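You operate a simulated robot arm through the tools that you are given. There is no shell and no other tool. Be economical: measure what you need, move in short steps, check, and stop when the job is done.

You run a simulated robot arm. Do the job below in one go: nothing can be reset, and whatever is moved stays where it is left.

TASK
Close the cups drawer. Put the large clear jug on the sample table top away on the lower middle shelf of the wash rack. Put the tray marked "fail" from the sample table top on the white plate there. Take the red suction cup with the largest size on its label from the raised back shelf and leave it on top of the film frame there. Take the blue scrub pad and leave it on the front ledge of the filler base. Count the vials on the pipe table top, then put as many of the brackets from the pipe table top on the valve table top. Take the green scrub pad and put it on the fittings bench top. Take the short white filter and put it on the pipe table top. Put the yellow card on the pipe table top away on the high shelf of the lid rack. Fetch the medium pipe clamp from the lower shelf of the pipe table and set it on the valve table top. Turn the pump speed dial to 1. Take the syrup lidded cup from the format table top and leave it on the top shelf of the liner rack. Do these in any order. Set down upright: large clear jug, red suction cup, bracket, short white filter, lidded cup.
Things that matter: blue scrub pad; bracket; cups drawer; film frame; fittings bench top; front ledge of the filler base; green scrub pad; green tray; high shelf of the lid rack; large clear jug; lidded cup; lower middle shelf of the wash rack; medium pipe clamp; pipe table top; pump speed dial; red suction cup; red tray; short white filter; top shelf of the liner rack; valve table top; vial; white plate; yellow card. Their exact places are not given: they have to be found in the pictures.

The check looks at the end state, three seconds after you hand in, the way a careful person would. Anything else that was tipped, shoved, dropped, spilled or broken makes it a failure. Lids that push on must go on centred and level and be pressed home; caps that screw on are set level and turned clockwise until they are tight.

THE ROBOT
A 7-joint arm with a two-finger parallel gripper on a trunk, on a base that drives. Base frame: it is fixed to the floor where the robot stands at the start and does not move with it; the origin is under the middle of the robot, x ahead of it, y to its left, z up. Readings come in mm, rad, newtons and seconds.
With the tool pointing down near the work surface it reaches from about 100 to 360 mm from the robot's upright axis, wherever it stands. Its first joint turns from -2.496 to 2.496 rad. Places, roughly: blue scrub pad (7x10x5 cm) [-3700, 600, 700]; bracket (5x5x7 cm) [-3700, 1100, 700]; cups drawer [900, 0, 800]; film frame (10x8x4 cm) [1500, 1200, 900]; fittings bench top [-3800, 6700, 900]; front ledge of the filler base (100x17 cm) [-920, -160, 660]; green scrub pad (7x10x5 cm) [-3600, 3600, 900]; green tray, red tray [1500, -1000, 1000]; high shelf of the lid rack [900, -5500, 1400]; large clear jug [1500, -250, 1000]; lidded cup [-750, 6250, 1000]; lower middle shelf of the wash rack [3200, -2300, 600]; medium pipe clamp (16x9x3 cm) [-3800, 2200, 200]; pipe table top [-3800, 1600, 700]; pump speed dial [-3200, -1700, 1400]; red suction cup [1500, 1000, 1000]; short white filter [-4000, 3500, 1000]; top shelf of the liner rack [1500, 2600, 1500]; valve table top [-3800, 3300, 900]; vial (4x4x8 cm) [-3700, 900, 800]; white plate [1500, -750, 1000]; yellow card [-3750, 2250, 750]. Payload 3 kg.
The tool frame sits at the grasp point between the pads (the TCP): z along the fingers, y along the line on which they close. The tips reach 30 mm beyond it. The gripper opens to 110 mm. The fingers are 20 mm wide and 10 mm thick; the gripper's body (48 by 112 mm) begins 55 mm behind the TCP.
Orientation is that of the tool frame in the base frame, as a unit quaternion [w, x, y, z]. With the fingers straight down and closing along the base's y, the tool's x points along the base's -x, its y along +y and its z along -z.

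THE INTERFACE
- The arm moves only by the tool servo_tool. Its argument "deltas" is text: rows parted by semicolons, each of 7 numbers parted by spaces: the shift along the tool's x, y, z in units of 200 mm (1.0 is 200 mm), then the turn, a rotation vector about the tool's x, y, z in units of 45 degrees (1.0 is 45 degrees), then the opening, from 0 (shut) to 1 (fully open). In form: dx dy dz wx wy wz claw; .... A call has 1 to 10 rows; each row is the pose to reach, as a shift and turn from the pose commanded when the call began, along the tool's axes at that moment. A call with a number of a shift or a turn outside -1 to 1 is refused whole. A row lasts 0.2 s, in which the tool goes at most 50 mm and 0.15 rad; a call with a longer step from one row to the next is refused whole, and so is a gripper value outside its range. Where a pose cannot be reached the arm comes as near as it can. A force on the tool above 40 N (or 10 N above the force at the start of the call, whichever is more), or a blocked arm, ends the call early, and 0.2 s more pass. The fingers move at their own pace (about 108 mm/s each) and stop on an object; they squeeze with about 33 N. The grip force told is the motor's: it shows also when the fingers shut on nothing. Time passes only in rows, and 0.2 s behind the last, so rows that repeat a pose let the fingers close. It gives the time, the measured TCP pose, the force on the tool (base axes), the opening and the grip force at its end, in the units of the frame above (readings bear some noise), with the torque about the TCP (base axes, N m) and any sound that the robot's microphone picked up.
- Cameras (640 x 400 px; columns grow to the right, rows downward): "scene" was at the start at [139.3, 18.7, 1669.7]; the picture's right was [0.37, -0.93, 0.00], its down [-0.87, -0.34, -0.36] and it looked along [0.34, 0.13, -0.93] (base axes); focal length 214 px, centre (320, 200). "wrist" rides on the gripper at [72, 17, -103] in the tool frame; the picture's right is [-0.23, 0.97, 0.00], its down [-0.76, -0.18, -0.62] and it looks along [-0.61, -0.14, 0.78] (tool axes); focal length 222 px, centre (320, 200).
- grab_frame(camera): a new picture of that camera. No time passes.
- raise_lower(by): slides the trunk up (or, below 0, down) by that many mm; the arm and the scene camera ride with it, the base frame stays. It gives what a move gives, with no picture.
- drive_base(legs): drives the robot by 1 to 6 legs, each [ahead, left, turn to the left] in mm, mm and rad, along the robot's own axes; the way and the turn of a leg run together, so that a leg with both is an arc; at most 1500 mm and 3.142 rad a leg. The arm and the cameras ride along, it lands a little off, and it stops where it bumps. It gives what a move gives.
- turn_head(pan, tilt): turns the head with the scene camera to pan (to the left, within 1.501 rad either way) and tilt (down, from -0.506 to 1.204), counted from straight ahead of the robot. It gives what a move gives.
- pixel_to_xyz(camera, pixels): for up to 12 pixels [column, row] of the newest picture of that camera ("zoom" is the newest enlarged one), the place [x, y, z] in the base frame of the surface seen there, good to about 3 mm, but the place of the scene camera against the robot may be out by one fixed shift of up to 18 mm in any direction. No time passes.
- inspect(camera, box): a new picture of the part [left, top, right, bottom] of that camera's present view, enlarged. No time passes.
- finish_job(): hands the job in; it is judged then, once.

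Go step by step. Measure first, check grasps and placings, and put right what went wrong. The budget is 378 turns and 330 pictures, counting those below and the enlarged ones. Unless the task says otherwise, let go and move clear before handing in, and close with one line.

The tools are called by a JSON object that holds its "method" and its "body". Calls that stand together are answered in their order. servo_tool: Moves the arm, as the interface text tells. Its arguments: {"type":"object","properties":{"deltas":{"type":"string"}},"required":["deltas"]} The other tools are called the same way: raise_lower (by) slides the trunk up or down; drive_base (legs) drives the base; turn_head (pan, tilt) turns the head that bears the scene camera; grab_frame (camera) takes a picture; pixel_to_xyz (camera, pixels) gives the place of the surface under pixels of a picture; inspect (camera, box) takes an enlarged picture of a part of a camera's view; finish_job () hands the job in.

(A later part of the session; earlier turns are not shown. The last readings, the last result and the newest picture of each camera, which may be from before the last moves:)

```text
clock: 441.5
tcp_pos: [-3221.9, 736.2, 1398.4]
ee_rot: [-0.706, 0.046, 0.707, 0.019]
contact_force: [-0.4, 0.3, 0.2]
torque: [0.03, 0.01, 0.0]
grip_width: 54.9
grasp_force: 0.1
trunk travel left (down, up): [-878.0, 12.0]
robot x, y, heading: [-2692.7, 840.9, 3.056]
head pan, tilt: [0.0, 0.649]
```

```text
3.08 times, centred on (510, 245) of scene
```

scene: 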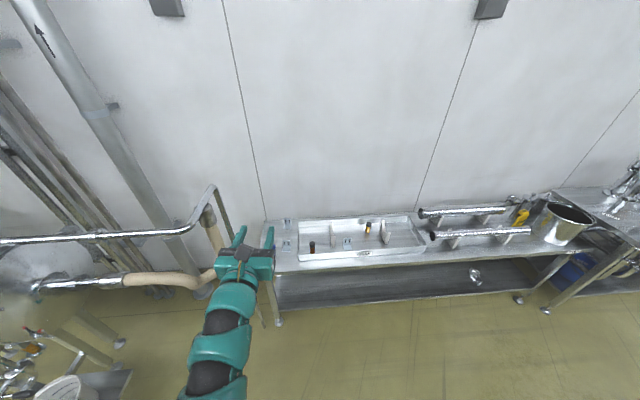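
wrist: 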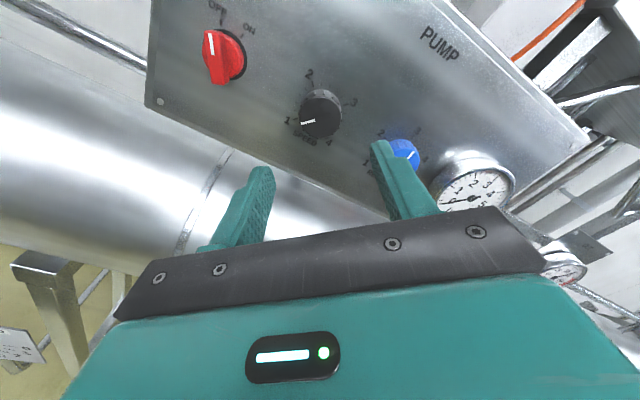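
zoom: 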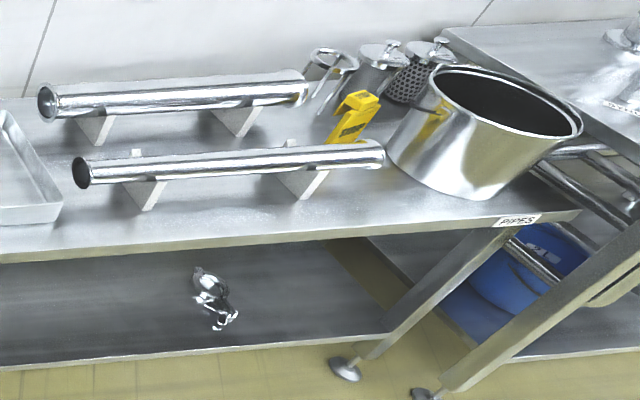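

Two vials and three brackets so far, but parts may be hidden. Strafe right 700 to view from another side.

{"method": "drive_base", "body": {"legs": [[0, -650, 0.09]]}}

{"method": "turn_head", "body": {"pan": 0.2, "tilt": 0.65}}

{"method": "grab_frame", "body": {"camera": "scene"}}

{"method": "inspect", "body": {"camera": "scene", "box": [120, 180, 320, 300]}}

{"method": "inspect", "body": {"camera": "scene", "box": [300, 180, 520, 310]}}

```text
clock: 445.2
tcp_pos: [-3182.1, 1346.9, 1399.1]
ee_rot: [-0.706, 0.015, 0.708, -0.013]
contact_force: [0.0, 0.6, 0.3]
torque: [0.0, -0.02, 0.01]
grip_width: 55.0
grasp_force: 0.1
trunk travel left (down, up): [-878.0, 12.0]
robot x, y, heading: [-2664.7, 1501.1, -3.14]
head pan, tilt: [0.0, 0.649]
```

```text
clock: 445.9
tcp_pos: [-3181.9, 1346.6, 1398.6]
ee_rot: [-0.706, 0.015, 0.708, -0.012]
contact_force: [0.8, -0.6, 0.5]
torque: [-0.01, -0.01, 0.02]
grip_width: 55.0
grasp_force: 0.1
trunk travel left (down, up): [-878.0, 12.0]
robot x, y, heading: [-2666.0, 1500.1, -3.143]
head pan, tilt: [0.201, 0.649]
```

```text
174 pictures are left
```

scene: 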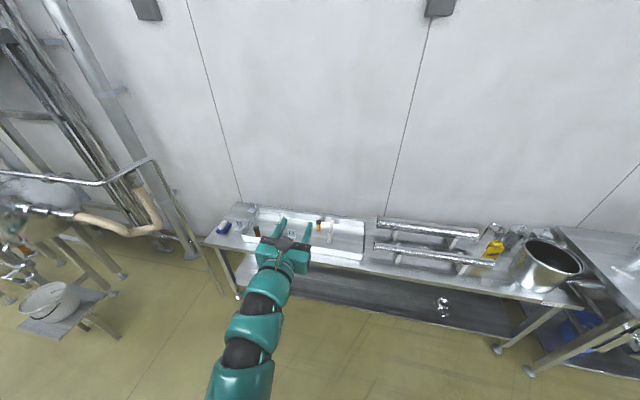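

```text
3.20 times, centred on (220, 240) of scene
```

zoom: 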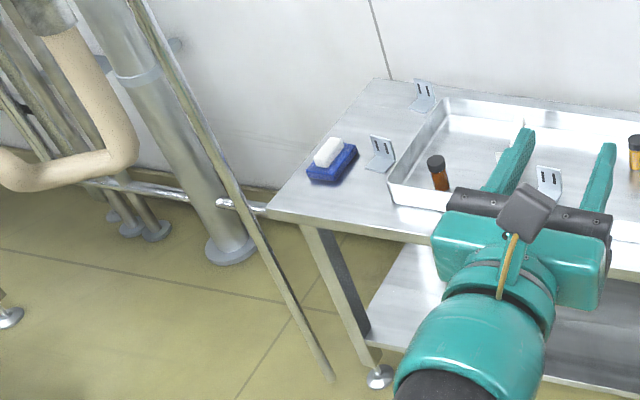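

```text
2.91 times, centred on (410, 245) of scene
```

zoom: 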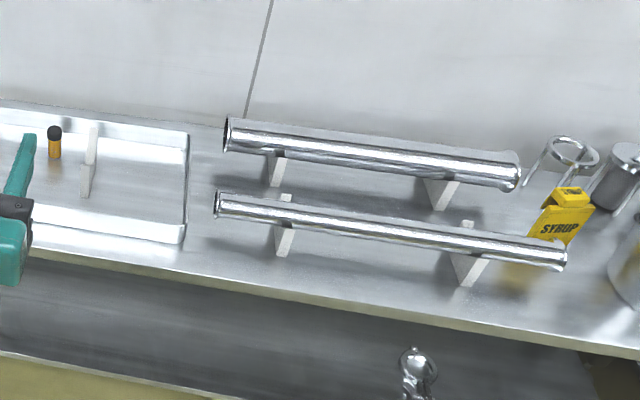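

The blue pad with white handle sits at the left front corner; still two vials seen. Measure the loose brackets, the pad and table.

{"method": "pixel_to_xyz", "body": {"camera": "scene", "pixels": [[239, 223], [239, 229], [252, 206], [251, 211], [222, 230], [225, 224], [230, 240], [256, 231], [318, 226], [493, 250], [494, 240], [443, 305]]}}

{"method": "drive_base", "body": {"legs": [[0, 550, 0]]}}

{"method": "servo_tool", "body": {"deltas": "0 0 0 0 -0.17 0 0.5; 0 0 0 0 -0.34 0 0.5; 0 0 0 0 -0.51 0 0.5; 0 0 0 0 -0.68 0 0.5; 0 0 0 0 -0.85 0 0.5; 0 0 0 0 -1 0 0.5"}}

{"method": "raise_lower", "body": {"by": -250}}

```text
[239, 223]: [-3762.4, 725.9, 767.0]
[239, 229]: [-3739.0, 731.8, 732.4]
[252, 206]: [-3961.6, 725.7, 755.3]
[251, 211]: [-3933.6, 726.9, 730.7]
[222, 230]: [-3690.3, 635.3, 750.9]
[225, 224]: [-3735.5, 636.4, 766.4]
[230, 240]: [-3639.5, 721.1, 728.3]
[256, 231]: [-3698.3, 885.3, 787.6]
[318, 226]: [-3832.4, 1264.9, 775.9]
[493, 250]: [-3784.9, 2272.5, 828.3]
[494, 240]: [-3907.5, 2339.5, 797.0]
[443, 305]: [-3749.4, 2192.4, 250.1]
```

```text
clock: 449.1
tcp_pos: [-3186.4, 788.7, 1397.4]
ee_rot: [-0.706, 0.02, 0.708, -0.008]
contact_force: [-0.2, 0.1, -0.2]
torque: [0.01, 0.03, -0.01]
grip_width: 54.8
grasp_force: 0.0
trunk travel left (down, up): [-878.0, 12.0]
robot x, y, heading: [-2669.0, 932.9, 3.132]
head pan, tilt: [0.201, 0.649]
```

```text
clock: 450.5
tcp_pos: [-3188.5, 788.9, 1399.0]
ee_rot: [-0.381, 0.014, 0.925, -0.015]
contact_force: [0.7, -0.6, 0.2]
torque: [0.0, 0.0, 0.01]
grip_width: 55.0
grasp_force: 0.1
trunk travel left (down, up): [-878.0, 12.0]
robot x, y, heading: [-2668.5, 937.7, 3.135]
head pan, tilt: [0.201, 0.649]
```

```text
clock: 453.1
tcp_pos: [-3187.7, 788.6, 1148.6]
ee_rot: [-0.382, 0.014, 0.924, -0.015]
contact_force: [0.1, -0.1, -0.6]
torque: [0.03, -0.03, 0.0]
grip_width: 55.1
grasp_force: 0.0
trunk travel left (down, up): [-628.0, 262.0]
robot x, y, heading: [-2669.7, 936.3, 3.13]
head pan, tilt: [0.201, 0.649]
```

Bracket A: upright plate at x≈-3763, y≈727, top ≈770. Finish pitching to vertical and yaw the gripper 90° so it closes along x.

{"method": "servo_tool", "body": {"deltas": "0 0 0 0 -0.17 0 0.5; 0 0 0 0 -0.34 0 0.5; 0 0 0 0 -0.51 0 0.5; 0 0 0 0 -0.68 0 0.5; 0 0 0 0 -0.85 0 0.5; 0 0 0 0 -1 0 0.5"}}

{"method": "servo_tool", "body": {"deltas": "0 0 0 0 0 0.17 0.5; 0 0 0 0 0 0.34 0.5; 0 0 0 0 0 0.51 0.5; 0 0 0 0 0 0.68 0.5; 0 0 0 0 0 0.85 0.5; 0 0 0 0 0 1 0.5"}}

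{"method": "servo_tool", "body": {"deltas": "0 0 0 0 0 0.17 0.5; 0 0 0 0 0 0.34 0.5; 0 0 0 0 0 0.51 0.5; 0 0 0 0 0 0.68 0.5; 0 0 0 0 0 0.85 0.5; 0 0 0 0 0 1 0.5"}}

{"method": "grab_frame", "body": {"camera": "wrist"}}

```text
clock: 454.5
tcp_pos: [-3187.3, 788.2, 1148.3]
ee_rot: [-0.318, 0.012, 0.948, -0.016]
contact_force: [0.4, 0.9, 1.2]
torque: [-0.01, -0.01, 0.0]
grip_width: 54.9
grasp_force: 0.0
out of reach, approached as far as the arm can: row 2, 3, 4, 5, 6
trunk travel left (down, up): [-628.0, 262.0]
robot x, y, heading: [-2668.2, 933.5, 3.129]
head pan, tilt: [0.201, 0.649]
```

```text
clock: 455.9
tcp_pos: [-3186.0, 788.4, 1148.3]
ee_rot: [-0.288, 0.374, 0.871, -0.137]
contact_force: [-0.2, -0.1, 0.7]
torque: [0.01, 0.01, 0.01]
grip_width: 55.1
grasp_force: 0.1
trunk travel left (down, up): [-628.0, 262.0]
robot x, y, heading: [-2670.3, 932.2, 3.13]
head pan, tilt: [0.201, 0.649]
```

```text
clock: 457.3
tcp_pos: [-3186.5, 789.1, 1148.8]
ee_rot: [-0.214, 0.679, 0.661, -0.237]
contact_force: [0.3, 0.5, 0.5]
torque: [-0.01, 0.01, 0.02]
grip_width: 55.4
grasp_force: 0.0
trunk travel left (down, up): [-628.0, 262.0]
robot x, y, heading: [-2671.7, 933.1, 3.131]
head pan, tilt: [0.201, 0.649]
```

```text
171 pictures are left
```

wrist: 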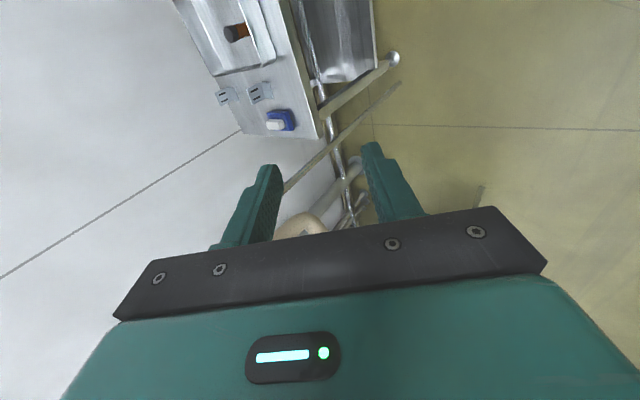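

The posture is too high for a vertical tool. Lower the hand 200 mm relative to the shoulder while pitching the rest of the way down.

{"method": "servo_tool", "body": {"deltas": "0 0.1 0.133 -0.1 0 0 0.5; 0 0.2 0.267 -0.25 0 0 0.5; 0 0.3 0.4 -0.4 0 0 0.5; 0 0.4 0.533 -0.55 0 0 0.5; 0 0.5 0.667 -0.7 0 0 0.5; 0 0.6 0.8 -0.82 0 0 0.5; 0 0.6 0.8 -0.82 0 0 0.5"}}

{"method": "grab_frame", "body": {"camera": "wrist"}}

```text
clock: 458.9
tcp_pos: [-3136.8, 842.4, 963.7]
ee_rot: [-0.077, 0.707, 0.695, -0.103]
contact_force: [-0.4, 0.0, -0.5]
torque: [-0.02, -0.01, 0.02]
grip_width: 55.2
grasp_force: 0.0
out of reach, approached as far as the arm can: row 2, 3, 4, 5, 6, 7
trunk travel left (down, up): [-628.0, 262.0]
robot x, y, heading: [-2670.0, 937.1, 3.133]
head pan, tilt: [0.201, 0.649]
```

```text
170 pictures are left
```

wrist: 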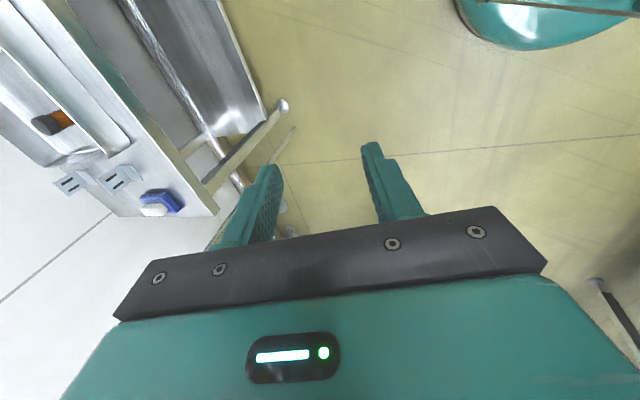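

Continue: forward 100, down 80, and finish the tilt.

{"method": "servo_tool", "body": {"deltas": "0 -0.1 0.13 -0.08 0 0 0.5; 0 -0.2 0.26 -0.16 0 0 0.5; 0 -0.3 0.39 -0.24 0 0 0.5; 0 -0.385 0.51 -0.32 0 0 0.5; 0 -0.385 0.51 -0.32 0 0 0.5"}}

{"method": "grab_frame", "body": {"camera": "wrist"}}

```text
clock: 460.1
tcp_pos: [-3234.7, 942.8, 898.1]
ee_rot: [-0.068, 0.707, 0.701, -0.057]
contact_force: [-1.0, 0.4, -0.1]
torque: [-0.12, -0.14, 0.03]
grip_width: 55.2
grasp_force: 0.0
out of reach, approached as far as the arm can: row 1, 2, 3, 4, 5
trunk travel left (down, up): [-628.0, 262.0]
robot x, y, heading: [-2670.7, 935.7, 3.131]
head pan, tilt: [0.201, 0.649]
```

```text
169 pictures are left
```

wrist: 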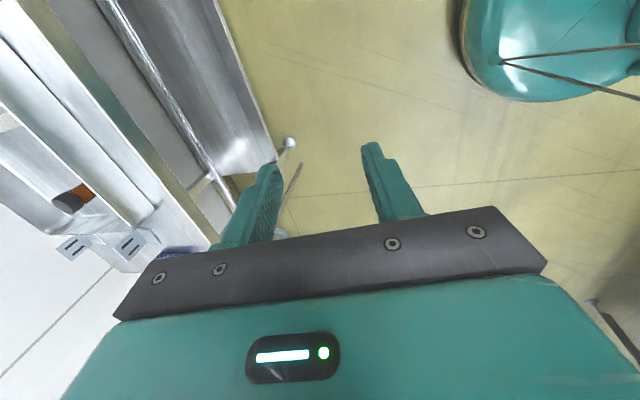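

Lower a further 90 mm relative to the shoulder to allow the full vertical.

{"method": "servo_tool", "body": {"deltas": "0 0.03 0.15 -0.06 -0.05 0 0.5; 0 0.06 0.3 -0.12 -0.1 0 0.5; 0 0.09 0.45 -0.18 -0.15 0 0.5; 0 0.09 0.45 -0.24 -0.15 0 0.5; 0 0.09 0.45 -0.24 -0.15 0 0.5"}}

{"method": "grab_frame", "body": {"camera": "wrist"}}

```text
clock: 461.3
tcp_pos: [-3234.0, 943.6, 803.7]
ee_rot: [0.038, 0.706, 0.706, -0.036]
contact_force: [1.3, 0.8, 0.7]
torque: [0.04, 0.03, -0.01]
grip_width: 55.2
grasp_force: 0.1
out of reach, approached as far as the arm can: row 4, 5
trunk travel left (down, up): [-628.0, 262.0]
robot x, y, heading: [-2668.3, 935.2, 3.131]
head pan, tilt: [0.201, 0.649]
```

```text
168 pictures are left
```

wrist: 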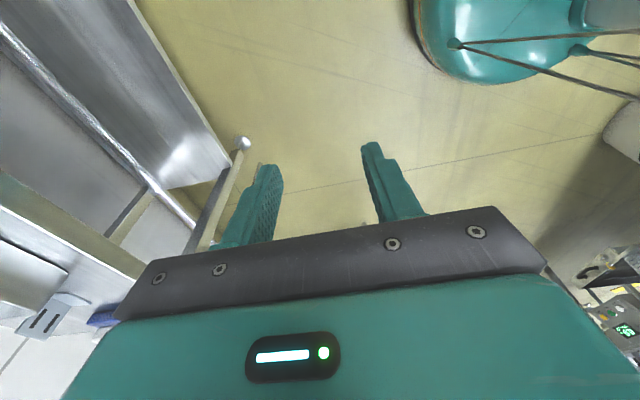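

Vertical within 6°, closing along x. Correct the tilt, raise 60, and drive over bracket A.

{"method": "servo_tool", "body": {"deltas": "0 0 0 0 0.133 0 0.5; 0 0 0 0 0.133 0 0.5"}}

{"method": "raise_lower", "body": {"by": 60}}

{"method": "drive_base", "body": {"legs": [[0, 200, 0.01], [430, 0, 0]]}}

{"method": "grab_frame", "body": {"camera": "wrist"}}

{"method": "grab_frame", "body": {"camera": "scene"}}

```text
clock: 461.9
tcp_pos: [-3233.1, 944.7, 803.0]
ee_rot: [0.002, 0.707, 0.708, 0.003]
contact_force: [-0.1, -0.1, 0.6]
torque: [0.03, -0.02, 0.03]
grip_width: 55.0
grasp_force: 0.0
trunk travel left (down, up): [-628.0, 262.0]
robot x, y, heading: [-2671.4, 933.3, 3.129]
head pan, tilt: [0.201, 0.649]
```

```text
clock: 462.9
tcp_pos: [-3232.8, 943.8, 863.6]
ee_rot: [0.003, 0.707, 0.707, 0.003]
contact_force: [-0.4, -0.8, 0.2]
torque: [0.0, 0.04, 0.01]
grip_width: 55.0
grasp_force: 0.1
trunk travel left (down, up): [-688.0, 202.0]
robot x, y, heading: [-2665.7, 934.9, 3.132]
head pan, tilt: [0.201, 0.649]
```

```text
clock: 466.7
tcp_pos: [-3661.5, 740.0, 862.1]
ee_rot: [0.003, 0.703, 0.711, 0.002]
contact_force: [-0.6, -0.4, -0.5]
torque: [0.02, -0.02, -0.01]
grip_width: 55.1
grasp_force: 0.1
trunk travel left (down, up): [-688.0, 202.0]
robot x, y, heading: [-3096.3, 737.7, 3.138]
head pan, tilt: [0.201, 0.649]
```

```text
167 pictures are left
```

wrist: 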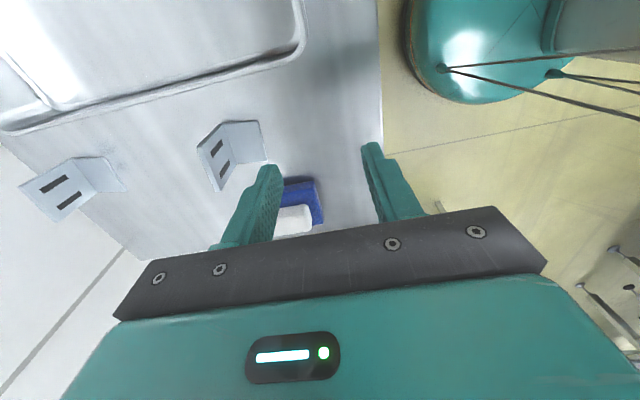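

```text
166 pictures are left
```

scene: 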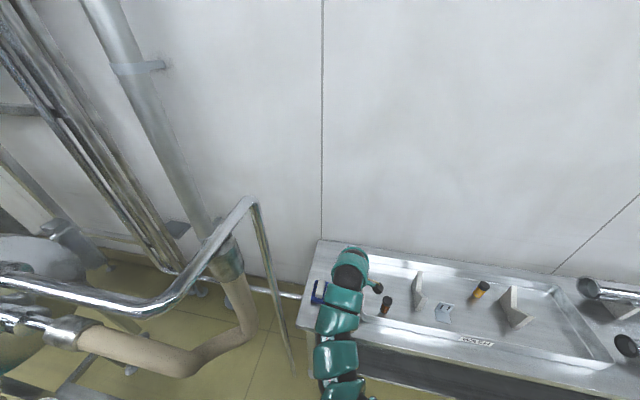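

Measure bracket A's plates in the wrist view.

{"method": "pixel_to_xyz", "body": {"camera": "wrist", "pixels": [[199, 148], [223, 124], [236, 168], [217, 188], [260, 124], [265, 157], [217, 157], [250, 142], [22, 185], [75, 160], [300, 190], [290, 220]]}}

{"method": "inspect", "body": {"camera": "wrist", "box": [0, 100, 340, 250]}}

```text
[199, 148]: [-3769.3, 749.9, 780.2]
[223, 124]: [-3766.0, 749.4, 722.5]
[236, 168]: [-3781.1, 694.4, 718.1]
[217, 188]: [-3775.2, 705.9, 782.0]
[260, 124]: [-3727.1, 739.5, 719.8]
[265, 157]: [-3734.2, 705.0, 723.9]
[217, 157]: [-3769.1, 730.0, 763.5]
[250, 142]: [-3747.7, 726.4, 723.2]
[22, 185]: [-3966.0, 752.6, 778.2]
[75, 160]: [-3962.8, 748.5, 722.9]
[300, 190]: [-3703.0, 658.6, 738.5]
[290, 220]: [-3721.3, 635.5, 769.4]
```

```text
1.88 times, centred on (170, 175) of wrist
```

zoom: 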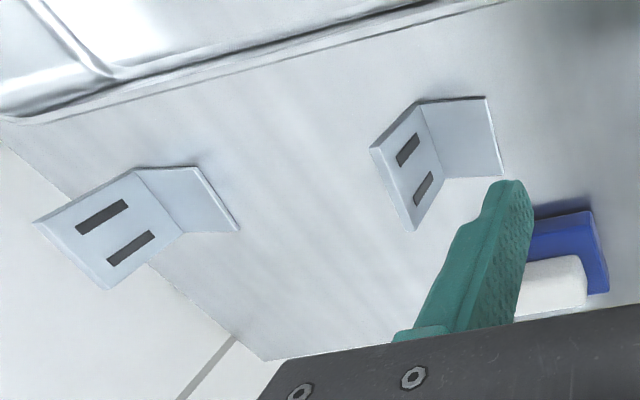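

Bracket A's upright plate is at x≈-3772, y 703–750, top z 781. Drive 110 forward/13 left, yaw 8°, then lower over the plate.

{"method": "drive_base", "body": {"legs": [[110, 13, 0]]}}

{"method": "servo_tool", "body": {"deltas": "0 0 0 0 0 0.15 0.5; 0 0 0 0 0 0.187 0.5"}}

{"method": "raise_lower", "body": {"by": -60}}

{"method": "grab_frame", "body": {"camera": "wrist"}}

```text
clock: 467.9
tcp_pos: [-3773.7, 727.4, 861.8]
ee_rot: [0.003, 0.703, 0.712, 0.002]
contact_force: [-1.1, 0.1, 0.5]
torque: [-0.01, -0.03, 0.02]
grip_width: 55.0
grasp_force: 0.0
trunk travel left (down, up): [-688.0, 202.0]
robot x, y, heading: [-3208.9, 724.1, -3.141]
head pan, tilt: [0.201, 0.649]
```

```text
clock: 468.5
tcp_pos: [-3773.0, 726.8, 864.2]
ee_rot: [0.001, 0.754, 0.657, 0.003]
contact_force: [0.1, -1.0, 0.9]
torque: [0.01, -0.01, -0.01]
grip_width: 54.9
grasp_force: 0.1
trunk travel left (down, up): [-688.0, 202.0]
robot x, y, heading: [-3209.5, 724.1, -3.141]
head pan, tilt: [0.201, 0.649]
```

```text
clock: 469.5
tcp_pos: [-3772.9, 725.9, 803.8]
ee_rot: [0.003, 0.753, 0.658, 0.003]
contact_force: [0.6, 0.6, 0.9]
torque: [0.02, 0.0, -0.01]
grip_width: 55.1
grasp_force: 0.2
trunk travel left (down, up): [-628.0, 262.0]
robot x, y, heading: [-3208.5, 722.7, -3.147]
head pan, tilt: [0.201, 0.649]
```

```text
164 pictures are left
```

wrist: 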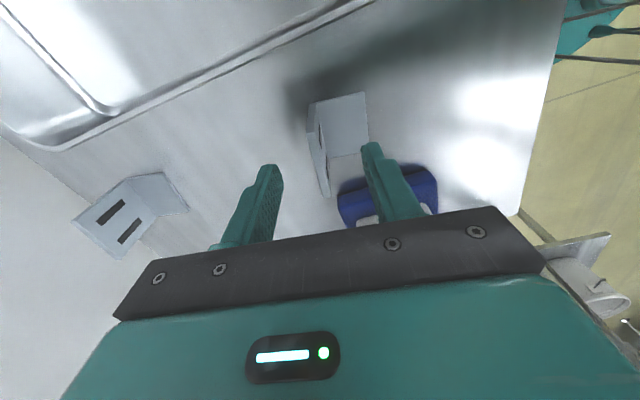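

The plate is between the fingers. Lower 38, close, and lift.

{"method": "raise_lower", "body": {"by": -38}}

{"method": "servo_tool", "body": {"deltas": "0 0 0 0 0 0 0.3; 0 0 0 0 0 0 0; 0 0 0 0 0 0 0; 0 0 0 0 0 0 0"}}

{"method": "raise_lower", "body": {"by": 150}}

{"method": "grab_frame", "body": {"camera": "wrist"}}

```text
clock: 470.3
tcp_pos: [-3772.1, 728.0, 767.0]
ee_rot: [0.003, 0.754, 0.657, 0.003]
contact_force: [-0.3, 0.4, 0.6]
torque: [0.04, -0.05, -0.01]
grip_width: 55.3
grasp_force: 0.1
trunk travel left (down, up): [-590.0, 300.0]
robot x, y, heading: [-3210.9, 720.6, -3.141]
head pan, tilt: [0.201, 0.649]
```

```text
clock: 471.3
tcp_pos: [-3772.8, 727.7, 766.0]
ee_rot: [0.002, 0.753, 0.658, 0.002]
contact_force: [0.6, -0.5, 0.7]
torque: [0.02, 0.05, 0.02]
grip_width: 5.5
grasp_force: 32.8
trunk travel left (down, up): [-590.0, 300.0]
robot x, y, heading: [-3206.9, 724.2, -3.144]
head pan, tilt: [0.201, 0.649]
```

```text
clock: 473.1
tcp_pos: [-3773.2, 726.3, 915.9]
ee_rot: [0.003, 0.754, 0.657, 0.003]
contact_force: [1.0, 0.2, -1.1]
torque: [0.02, 0.02, 0.01]
grip_width: 5.5
grasp_force: 33.1
trunk travel left (down, up): [-740.0, 150.0]
robot x, y, heading: [-3209.9, 726.0, -3.142]
head pan, tilt: [0.201, 0.649]
```

```text
163 pictures are left
```

wrist: 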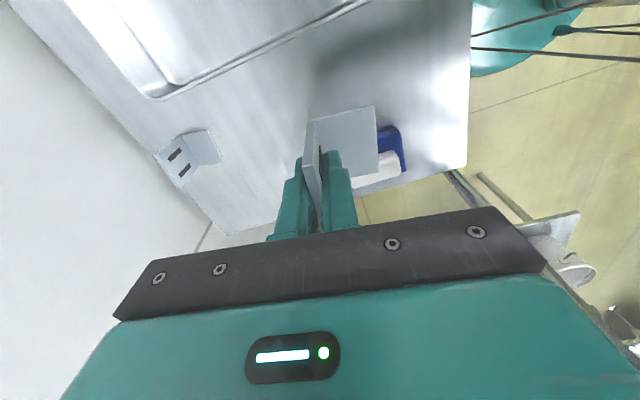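

Bracket A is held. Raise, back away and go to the valve table (y≈3300).

{"method": "raise_lower", "body": {"by": 150}}

{"method": "drive_base", "body": {"legs": [[-480, 0, 0], [0, -1250, 0], [0, -1150, 0]]}}

{"method": "turn_head", "body": {"pan": 0.0, "tilt": 0.65}}

{"method": "grab_frame", "body": {"camera": "scene"}}

```text
clock: 474.8
tcp_pos: [-3773.2, 727.6, 1064.8]
ee_rot: [0.002, 0.753, 0.658, 0.002]
contact_force: [-0.9, 0.1, -1.5]
torque: [-0.01, 0.02, -0.01]
grip_width: 5.5
grasp_force: 32.9
trunk travel left (down, up): [-890.0, 0.0]
robot x, y, heading: [-3210.1, 722.6, -3.146]
head pan, tilt: [0.201, 0.649]
```

```text
clock: 489.2
tcp_pos: [-3217.3, 3150.0, 1065.4]
ee_rot: [0.002, 0.758, 0.652, 0.003]
contact_force: [0.0, 0.4, -0.3]
torque: [0.01, 0.02, 0.0]
grip_width: 5.7
grasp_force: 32.8
trunk travel left (down, up): [-890.0, 0.0]
robot x, y, heading: [-2653.5, 3134.6, 3.124]
head pan, tilt: [0.201, 0.649]
```

```text
clock: 489.9
tcp_pos: [-3216.8, 3148.8, 1066.0]
ee_rot: [0.002, 0.759, 0.651, 0.003]
contact_force: [0.3, 0.1, -0.7]
torque: [0.02, 0.01, 0.01]
grip_width: 5.3
grasp_force: 32.6
trunk travel left (down, up): [-890.0, 0.0]
robot x, y, heading: [-2654.0, 3137.9, 3.121]
head pan, tilt: [0.0, 0.649]
```

```text
162 pictures are left
```

scene: 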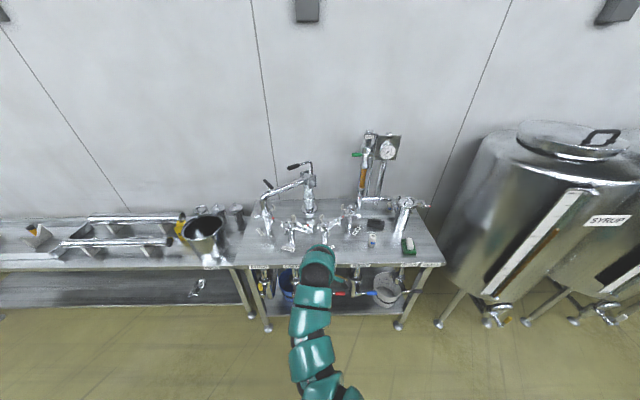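

{"method": "inspect", "body": {"camera": "scene", "box": [230, 120, 460, 280]}}

{"method": "pixel_to_xyz", "body": {"camera": "scene", "pixels": [[270, 260], [420, 255], [380, 258], [408, 243], [373, 240], [365, 225], [360, 252], [257, 240], [290, 235], [345, 255], [405, 215], [245, 255]]}}

```text
2.50 times, centred on (345, 200) of scene
```

zoom: 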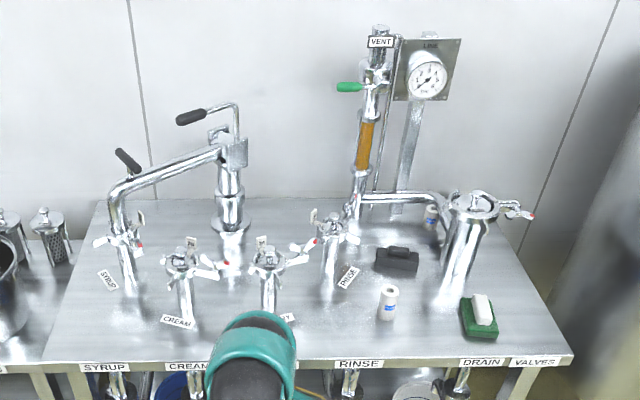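

```text
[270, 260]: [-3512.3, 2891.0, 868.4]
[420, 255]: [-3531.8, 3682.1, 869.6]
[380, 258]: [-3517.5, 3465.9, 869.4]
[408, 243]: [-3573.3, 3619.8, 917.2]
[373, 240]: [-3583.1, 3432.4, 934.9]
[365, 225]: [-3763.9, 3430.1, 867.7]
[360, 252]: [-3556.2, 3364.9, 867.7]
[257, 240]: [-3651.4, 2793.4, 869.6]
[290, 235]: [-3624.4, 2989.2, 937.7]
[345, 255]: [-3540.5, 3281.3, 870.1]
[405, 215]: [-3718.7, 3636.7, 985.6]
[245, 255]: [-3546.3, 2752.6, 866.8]
```

Valve table top z≈858. Candidate free spots along the front edge are y≈3340 and y≈3520. Check the heights of the neighbours (RINSE valve, filter, pad).

{"method": "inspect", "body": {"camera": "scene", "box": [320, 190, 440, 270]}}

{"method": "pixel_to_xyz", "body": {"camera": "zoom", "pixels": [[130, 190], [130, 230], [175, 110], [275, 240], [275, 315], [290, 160], [400, 60], [500, 290], [440, 290], [340, 320], [400, 330], [210, 310]]}}

```text
5.00 times, centred on (380, 230) of scene
```

zoom: 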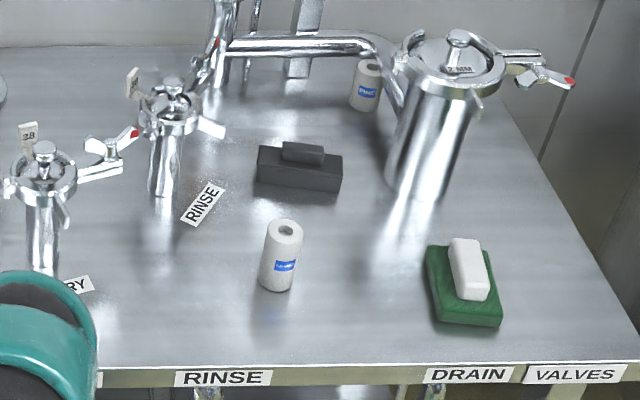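

```text
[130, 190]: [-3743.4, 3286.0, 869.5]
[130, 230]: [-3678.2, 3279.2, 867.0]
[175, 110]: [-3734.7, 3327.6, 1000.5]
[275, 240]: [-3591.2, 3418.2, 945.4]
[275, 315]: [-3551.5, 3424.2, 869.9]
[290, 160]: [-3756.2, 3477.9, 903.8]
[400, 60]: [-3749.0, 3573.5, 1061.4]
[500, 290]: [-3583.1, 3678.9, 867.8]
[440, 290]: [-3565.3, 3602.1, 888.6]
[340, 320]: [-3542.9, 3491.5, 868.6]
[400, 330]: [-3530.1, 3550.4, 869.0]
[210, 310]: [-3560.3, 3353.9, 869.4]
```

The rear filter (≈-3950,3530) looks shorter than the front one. Put bracket 1 at about (-3570,3335): strafe right 186, ahead 353.

{"method": "drive_base", "body": {"legs": [[0, -180, 0.02], [353, 0, 0]]}}

{"method": "raise_lower", "body": {"by": -120}}

{"method": "grab_frame", "body": {"camera": "wrist"}}

{"method": "grab_frame", "body": {"camera": "scene"}}

```text
clock: 493.3
tcp_pos: [-3568.0, 3318.9, 1064.0]
ee_rot: [0.002, 0.754, 0.657, 0.002]
contact_force: [0.1, 0.0, -2.5]
torque: [0.03, 0.0, -0.04]
grip_width: 5.3
grasp_force: 33.3
trunk travel left (down, up): [-890.0, 0.0]
robot x, y, heading: [-3008.7, 3317.3, -3.141]
head pan, tilt: [0.0, 0.649]
```

```text
clock: 494.8
tcp_pos: [-3566.7, 3319.5, 945.6]
ee_rot: [0.002, 0.754, 0.657, 0.003]
contact_force: [-0.1, -0.4, -1.7]
torque: [-0.01, -0.04, -0.01]
grip_width: 5.6
grasp_force: 33.5
trunk travel left (down, up): [-770.0, 120.0]
robot x, y, heading: [-3002.2, 3315.9, -3.139]
head pan, tilt: [0.0, 0.649]
```

```text
159 pictures are left
```

wrist: 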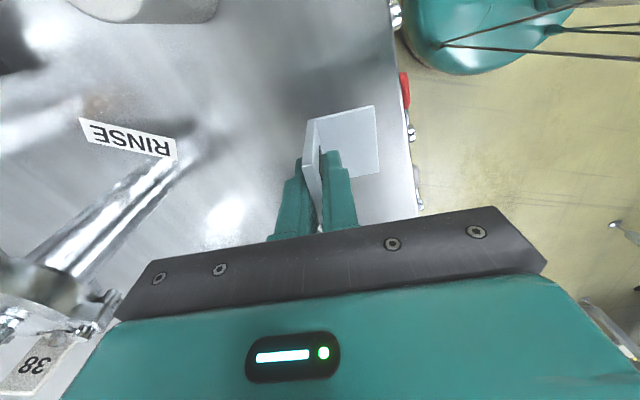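

```text
158 pictures are left
```

scene: 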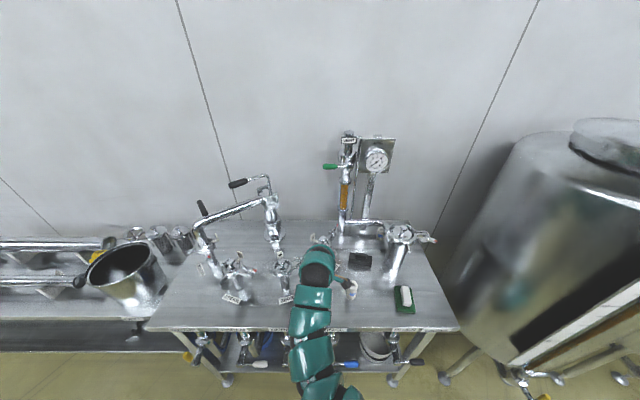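

Measure the table surface under the bracket, then lower to ~8 mm above.

{"method": "pixel_to_xyz", "body": {"camera": "wrist", "pixels": [[260, 150], [390, 120], [300, 60], [375, 110], [310, 122]]}}

{"method": "raise_lower", "body": {"by": -30}}

{"method": "servo_tool", "body": {"deltas": "0 0 0.015 0 0 0 0; 0 0 0.03 0 0 0 0; 0 0 0.04 0 0 0 0; 0 0 0.048 0 0 0 0"}}

```text
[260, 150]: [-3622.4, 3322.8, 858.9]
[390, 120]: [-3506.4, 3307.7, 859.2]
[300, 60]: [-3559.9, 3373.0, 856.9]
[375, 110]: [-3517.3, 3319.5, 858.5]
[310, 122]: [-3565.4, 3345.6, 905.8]
```

```text
clock: 495.5
tcp_pos: [-3567.8, 3318.2, 915.1]
ee_rot: [0.002, 0.753, 0.658, 0.003]
contact_force: [-0.1, 0.0, -0.8]
torque: [-0.01, 0.02, -0.03]
grip_width: 5.5
grasp_force: 33.1
trunk travel left (down, up): [-740.0, 150.0]
robot x, y, heading: [-3000.9, 3313.2, -3.145]
head pan, tilt: [0.0, 0.649]
```

```text
clock: 496.5
tcp_pos: [-3567.6, 3319.7, 905.5]
ee_rot: [0.002, 0.753, 0.658, 0.003]
contact_force: [-0.7, 0.1, -0.6]
torque: [0.02, -0.02, 0.01]
grip_width: 5.5
grasp_force: 33.7
trunk travel left (down, up): [-740.0, 150.0]
robot x, y, heading: [-3004.0, 3312.7, -3.142]
head pan, tilt: [0.0, 0.649]
```

{"method": "servo_tool", "body": {"deltas": "0 0 0.005 0 0 0 0; 0 0 0.01 0 0 0 0; 0 0 0.015 0 0 0 0; 0 0 0.02 0 0 0 0"}}

```text
clock: 497.5
tcp_pos: [-3566.4, 3318.4, 902.4]
ee_rot: [0.002, 0.753, 0.658, 0.002]
contact_force: [-7.0, -1.5, 28.8]
torque: [-0.03, 0.08, -0.02]
grip_width: 5.4
grasp_force: 33.3
trunk travel left (down, up): [-740.0, 150.0]
robot x, y, heading: [-3001.6, 3317.5, -3.143]
head pan, tilt: [0.0, 0.649]
```

Contact at 29 N. Ease off, open, and rise.

{"method": "servo_tool", "body": {"deltas": "0 0 -0.01 0 0 0 0; 0 0 -0.01 0 0 0 0.2; 0 0 -0.01 0 0 0 0.4; 0 0 -0.01 0 0 0 0.4; 0 0 -0.1 0 0 0 0.4; 0 0 -0.3 0 0 0 0.4"}}

{"method": "raise_lower", "body": {"by": 148}}

{"method": "grab_frame", "body": {"camera": "wrist"}}

```text
clock: 498.9
tcp_pos: [-3566.9, 3318.7, 919.8]
ee_rot: [0.001, 0.753, 0.658, 0.003]
contact_force: [-0.5, 0.3, 0.0]
torque: [-0.01, 0.01, -0.02]
grip_width: 44.2
grasp_force: 0.1
out of reach, approached as far as the arm can: row 6
trunk travel left (down, up): [-740.0, 150.0]
robot x, y, heading: [-3002.0, 3313.9, -3.143]
head pan, tilt: [0.0, 0.649]
```

```text
clock: 500.7
tcp_pos: [-3568.2, 3319.8, 1068.7]
ee_rot: [0.002, 0.754, 0.657, 0.003]
contact_force: [-0.6, 0.3, -0.2]
torque: [0.01, 0.03, -0.01]
grip_width: 44.0
grasp_force: 0.1
trunk travel left (down, up): [-888.0, 2.0]
robot x, y, heading: [-3006.1, 3315.1, -3.144]
head pan, tilt: [0.0, 0.649]
```

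```text
157 pictures are left
```

wrist: 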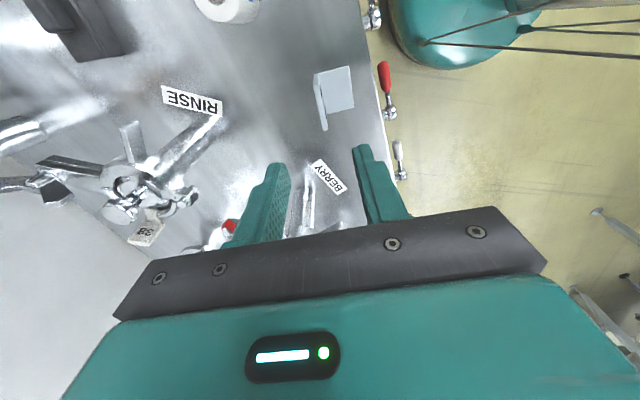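

Bracket 1 stands upright. Next the green pad nearby: strafe right 300 and look down on it.

{"method": "drive_base", "body": {"legs": [[0, -300, 0]]}}

{"method": "grab_frame", "body": {"camera": "wrist"}}

{"method": "inspect", "body": {"camera": "wrist", "box": [200, 0, 480, 170]}}

```text
clock: 502.7
tcp_pos: [-3567.6, 3615.5, 1070.1]
ee_rot: [0.003, 0.752, 0.659, 0.002]
contact_force: [-0.4, 0.8, 0.1]
torque: [-0.04, -0.02, -0.01]
grip_width: 44.1
grasp_force: 0.1
trunk travel left (down, up): [-888.0, 2.0]
robot x, y, heading: [-3002.3, 3613.3, -3.142]
head pan, tilt: [0.0, 0.649]
```

```text
156 pictures are left
```

wrist: 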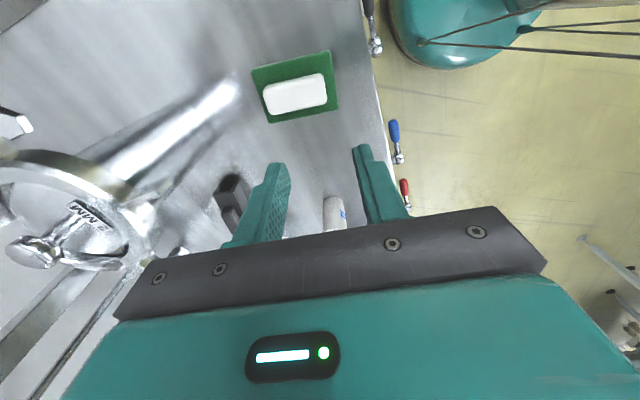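

```text
2.29 times, centred on (340, 85) of wrist
```

zoom: 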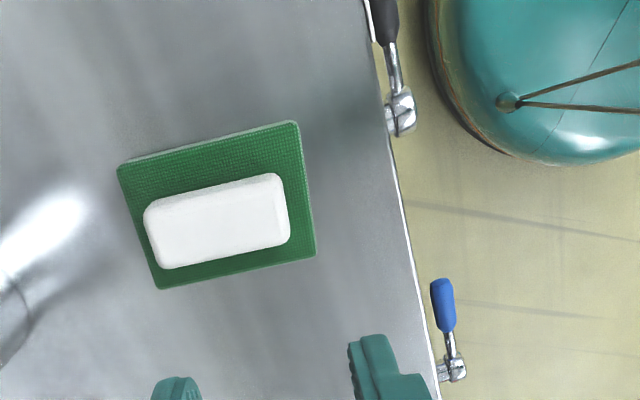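

{"method": "pixel_to_xyz", "body": {"camera": "wrist", "pixels": [[252, 70], [331, 52], [338, 107], [268, 122], [264, 90], [322, 74], [327, 103], [269, 115], [296, 94], [310, 62]]}}

```text
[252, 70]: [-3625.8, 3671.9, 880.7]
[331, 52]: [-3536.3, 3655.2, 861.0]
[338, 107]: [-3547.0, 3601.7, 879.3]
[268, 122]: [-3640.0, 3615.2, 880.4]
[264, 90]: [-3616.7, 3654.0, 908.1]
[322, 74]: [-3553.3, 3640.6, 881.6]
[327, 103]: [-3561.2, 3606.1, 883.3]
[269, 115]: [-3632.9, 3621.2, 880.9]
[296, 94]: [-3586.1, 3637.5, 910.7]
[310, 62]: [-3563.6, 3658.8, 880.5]
```

The white handle (≈64×32 mm, top z 910) is centred at (-3588,3636), aligned with the gripper. Open wide, move over it, and lower.

{"method": "drive_base", "body": {"legs": [[20, -20, 0]]}}

{"method": "servo_tool", "body": {"deltas": "0 0 0 0 0 0 0.7; 0 0 0 0 0 0 0.88; 0 0 0 0 0 0 0.88"}}

{"method": "raise_lower", "body": {"by": -115}}

{"method": "grab_frame", "body": {"camera": "wrist"}}

```text
clock: 503.5
tcp_pos: [-3588.9, 3637.2, 1069.0]
ee_rot: [0.003, 0.753, 0.658, 0.002]
contact_force: [0.7, 1.5, 0.1]
torque: [-0.05, -0.05, -0.04]
grip_width: 43.9
grasp_force: 0.0
trunk travel left (down, up): [-888.0, 2.0]
robot x, y, heading: [-3028.0, 3632.6, -3.139]
head pan, tilt: [0.0, 0.649]
```

```text
clock: 504.3
tcp_pos: [-3587.7, 3634.7, 1069.9]
ee_rot: [0.001, 0.753, 0.659, 0.002]
contact_force: [-0.7, -0.3, -0.4]
torque: [0.01, -0.02, -0.01]
grip_width: 96.8
grasp_force: 0.2
trunk travel left (down, up): [-888.0, 2.0]
robot x, y, heading: [-3022.8, 3636.1, -3.143]
head pan, tilt: [0.0, 0.649]
```

```text
clock: 505.8
tcp_pos: [-3587.0, 3635.3, 954.5]
ee_rot: [0.002, 0.754, 0.657, 0.003]
contact_force: [-0.1, 1.1, -0.2]
torque: [-0.03, 0.02, 0.06]
grip_width: 96.7
grasp_force: 0.1
trunk travel left (down, up): [-773.0, 117.0]
robot x, y, heading: [-3022.3, 3633.6, -3.14]
head pan, tilt: [0.0, 0.649]
```

```text
154 pictures are left
```

wrist: 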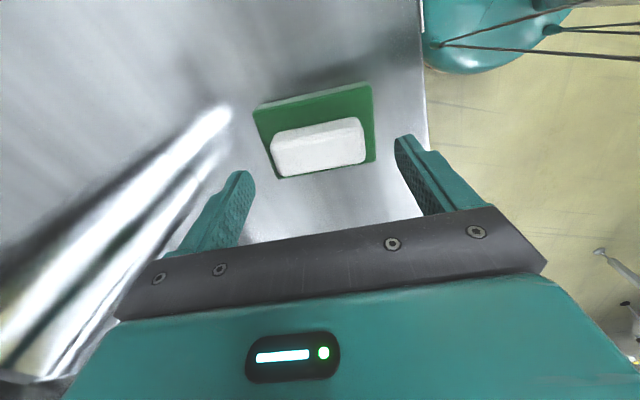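

Centred. Lower 34, close on the handle, lift.

{"method": "raise_lower", "body": {"by": -35}}

{"method": "servo_tool", "body": {"deltas": "0 0 0 0 0 0 0.5; 0 0 0 0 0 0 0.2; 0 0 0 0 0 0 0.2; 0 0 0 0 0 0 0.2"}}

{"method": "raise_lower", "body": {"by": 150}}

{"method": "grab_frame", "body": {"camera": "wrist"}}

```text
clock: 506.6
tcp_pos: [-3587.2, 3636.2, 919.8]
ee_rot: [0.001, 0.753, 0.658, 0.002]
contact_force: [0.2, -0.1, 0.1]
torque: [0.0, -0.02, -0.03]
grip_width: 96.9
grasp_force: 0.2
trunk travel left (down, up): [-738.0, 152.0]
robot x, y, heading: [-3024.2, 3633.2, -3.142]
head pan, tilt: [0.0, 0.649]
```

```text
clock: 507.6
tcp_pos: [-3587.8, 3636.0, 919.0]
ee_rot: [0.001, 0.753, 0.658, 0.003]
contact_force: [-0.3, -0.3, 0.8]
torque: [0.0, 0.03, 0.0]
grip_width: 69.1
grasp_force: 32.9
trunk travel left (down, up): [-738.0, 152.0]
robot x, y, heading: [-3020.4, 3633.1, -3.141]
head pan, tilt: [0.0, 0.649]
```

```text
clock: 509.3
tcp_pos: [-3589.3, 3636.8, 1069.2]
ee_rot: [0.002, 0.753, 0.658, 0.003]
contact_force: [-0.9, 0.0, -1.5]
torque: [0.03, 0.01, -0.01]
grip_width: 68.9
grasp_force: 32.9
trunk travel left (down, up): [-888.0, 2.0]
robot x, y, heading: [-3026.5, 3633.7, -3.142]
head pan, tilt: [0.0, 0.649]
```

```text
153 pictures are left
```

wrist: 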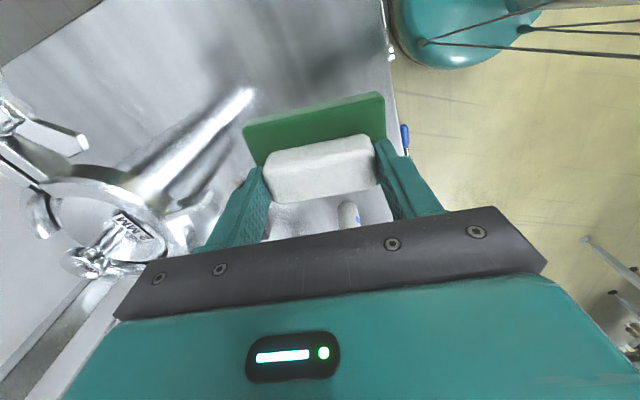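

Green pad held. Back away and look north for the fittings bench.

{"method": "drive_base", "body": {"legs": [[-430, 0, 0]]}}

{"method": "turn_head", "body": {"pan": -1.0, "tilt": 0.35}}

{"method": "grab_frame", "body": {"camera": "scene"}}

```text
clock: 512.0
tcp_pos: [-3156.5, 3639.1, 1070.0]
ee_rot: [0.002, 0.755, 0.656, 0.003]
contact_force: [-0.1, -0.2, -1.0]
torque: [0.03, 0.02, 0.01]
grip_width: 68.8
grasp_force: 32.5
trunk travel left (down, up): [-888.0, 2.0]
robot x, y, heading: [-2593.9, 3629.7, 3.141]
head pan, tilt: [0.0, 0.649]
```

```text
clock: 513.2
tcp_pos: [-3158.6, 3638.6, 1068.7]
ee_rot: [0.001, 0.754, 0.656, 0.003]
contact_force: [-0.1, 0.3, -0.9]
torque: [-0.03, 0.0, 0.03]
grip_width: 69.0
grasp_force: 33.3
trunk travel left (down, up): [-888.0, 2.0]
robot x, y, heading: [-2590.3, 3631.7, 3.141]
head pan, tilt: [-1.0, 0.351]
```

```text
152 pictures are left
```

scene: 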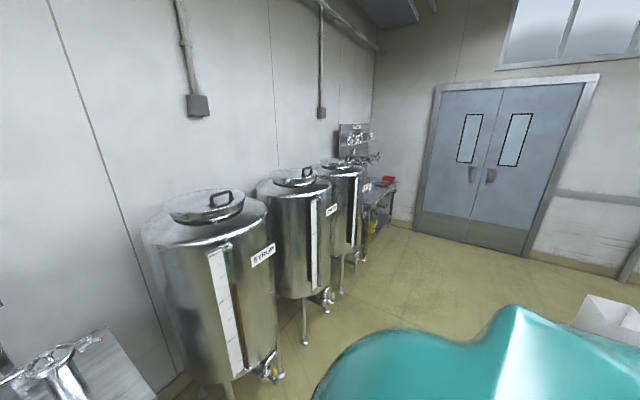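

Measure tanks, bench and the white bin at right.

{"method": "pixel_to_xyz", "body": {"camera": "scene", "pixels": [[270, 280], [275, 372], [325, 230], [328, 300], [355, 215], [375, 190], [388, 183], [370, 215], [395, 215], [600, 305], [215, 215]]}}

{"method": "drive_base", "body": {"legs": [[0, -1200, 0], [0, -1150, 0]]}}

{"method": "turn_head", "body": {"pan": -0.4, "tilt": 0.5}}

{"method": "grab_frame", "body": {"camera": "scene"}}

```text
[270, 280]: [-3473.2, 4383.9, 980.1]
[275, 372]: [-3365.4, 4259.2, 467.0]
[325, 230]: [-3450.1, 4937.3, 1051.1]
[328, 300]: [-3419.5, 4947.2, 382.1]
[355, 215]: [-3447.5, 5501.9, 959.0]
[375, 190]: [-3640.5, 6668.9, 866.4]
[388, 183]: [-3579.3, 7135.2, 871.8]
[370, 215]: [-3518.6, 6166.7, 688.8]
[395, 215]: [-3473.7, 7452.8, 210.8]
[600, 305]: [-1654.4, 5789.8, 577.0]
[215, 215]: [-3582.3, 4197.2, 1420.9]
```

```text
clock: 524.7
tcp_pos: [-3162.4, 5964.1, 1069.1]
ee_rot: [0.001, 0.752, 0.659, 0.003]
contact_force: [0.6, 0.9, 0.3]
torque: [-0.02, 0.01, -0.01]
grip_width: 68.8
grasp_force: 33.2
trunk travel left (down, up): [-888.0, 2.0]
robot x, y, heading: [-2595.2, 5959.4, -3.139]
head pan, tilt: [-1.0, 0.351]
```

```text
clock: 525.7
tcp_pos: [-3161.5, 5964.4, 1069.4]
ee_rot: [0.002, 0.753, 0.658, 0.002]
contact_force: [0.3, -0.8, -0.5]
torque: [0.01, 0.05, -0.02]
grip_width: 69.0
grasp_force: 33.2
trunk travel left (down, up): [-888.0, 2.0]
robot x, y, heading: [-2593.6, 5959.4, -3.136]
head pan, tilt: [-0.4, 0.499]
```

```text
151 pictures are left
```

scene: 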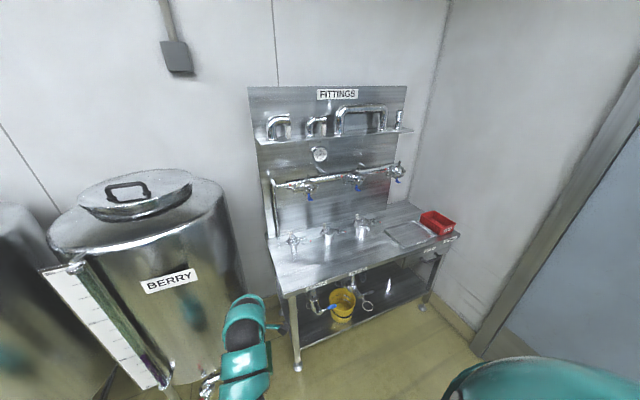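

The fittings bench is ahead right, with a free front strip around (340,272). Measure.

{"method": "pixel_to_xyz", "body": {"camera": "scene", "pixels": [[300, 278], [340, 272], [380, 258], [330, 283], [298, 238], [332, 235], [365, 228], [290, 290], [405, 245], [360, 268], [300, 190]]}}

{"method": "inspect", "body": {"camera": "scene", "box": [250, 180, 470, 320]}}

```text
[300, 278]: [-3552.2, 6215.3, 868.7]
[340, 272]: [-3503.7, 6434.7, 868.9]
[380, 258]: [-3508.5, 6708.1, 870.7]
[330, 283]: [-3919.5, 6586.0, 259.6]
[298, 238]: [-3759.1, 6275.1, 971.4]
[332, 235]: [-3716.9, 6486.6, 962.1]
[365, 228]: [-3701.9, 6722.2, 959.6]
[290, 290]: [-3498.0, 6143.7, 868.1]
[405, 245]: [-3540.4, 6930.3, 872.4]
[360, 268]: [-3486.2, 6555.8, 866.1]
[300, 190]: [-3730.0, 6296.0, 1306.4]
```

```text
2.86 times, centred on (360, 250) of scene
```

zoom: 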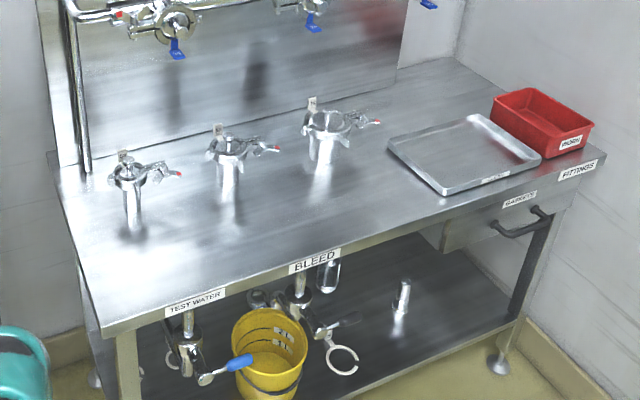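

Bench top z≈858; place at ≈(-3580,6400). Strafe right 430, ahead 420, then lower.

{"method": "drive_base", "body": {"legs": [[0, -430, -0.004], [420, 0, 0]]}}

{"method": "raise_lower", "body": {"by": -140}}

{"method": "grab_frame", "body": {"camera": "wrist"}}

```text
clock: 530.5
tcp_pos: [-3584.5, 6386.4, 1069.2]
ee_rot: [0.002, 0.752, 0.659, 0.003]
contact_force: [-0.1, 0.4, -0.8]
torque: [0.01, 0.01, 0.03]
grip_width: 68.9
grasp_force: 33.2
trunk travel left (down, up): [-888.0, 2.0]
robot x, y, heading: [-3018.1, 6386.6, -3.137]
head pan, tilt: [-0.4, 0.499]
```

```text
clock: 532.1
tcp_pos: [-3584.2, 6385.5, 929.1]
ee_rot: [0.001, 0.751, 0.66, 0.003]
contact_force: [0.5, 0.0, 0.0]
torque: [0.01, 0.03, -0.02]
grip_width: 68.9
grasp_force: 32.7
trunk travel left (down, up): [-748.0, 142.0]
robot x, y, heading: [-3015.6, 6386.4, -3.141]
head pan, tilt: [-0.4, 0.499]
```

```text
149 pictures are left
```

wrist: 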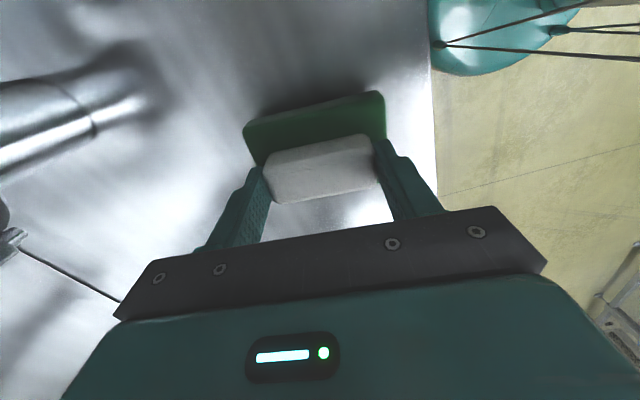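

Now lower gently to contact (~10 mm).

{"method": "servo_tool", "body": {"deltas": "0 0 0.02 0 0 0 0.2; 0 0 0.035 0 0 0 0.2; 0 0 0.045 0 0 0 0.2; 0 0 0.055 0 0 0 0.2; 0 0 0.063 0 0 0 0.2"}}

```text
clock: 533.3
tcp_pos: [-3581.7, 6386.4, 917.3]
ee_rot: [0.001, 0.752, 0.659, 0.0]
contact_force: [0.6, 1.6, 32.7]
torque: [0.26, 0.03, -0.04]
grip_width: 69.1
grasp_force: 33.0
trunk travel left (down, up): [-748.0, 142.0]
robot x, y, heading: [-3020.3, 6383.2, -3.132]
head pan, tilt: [-0.4, 0.499]
```

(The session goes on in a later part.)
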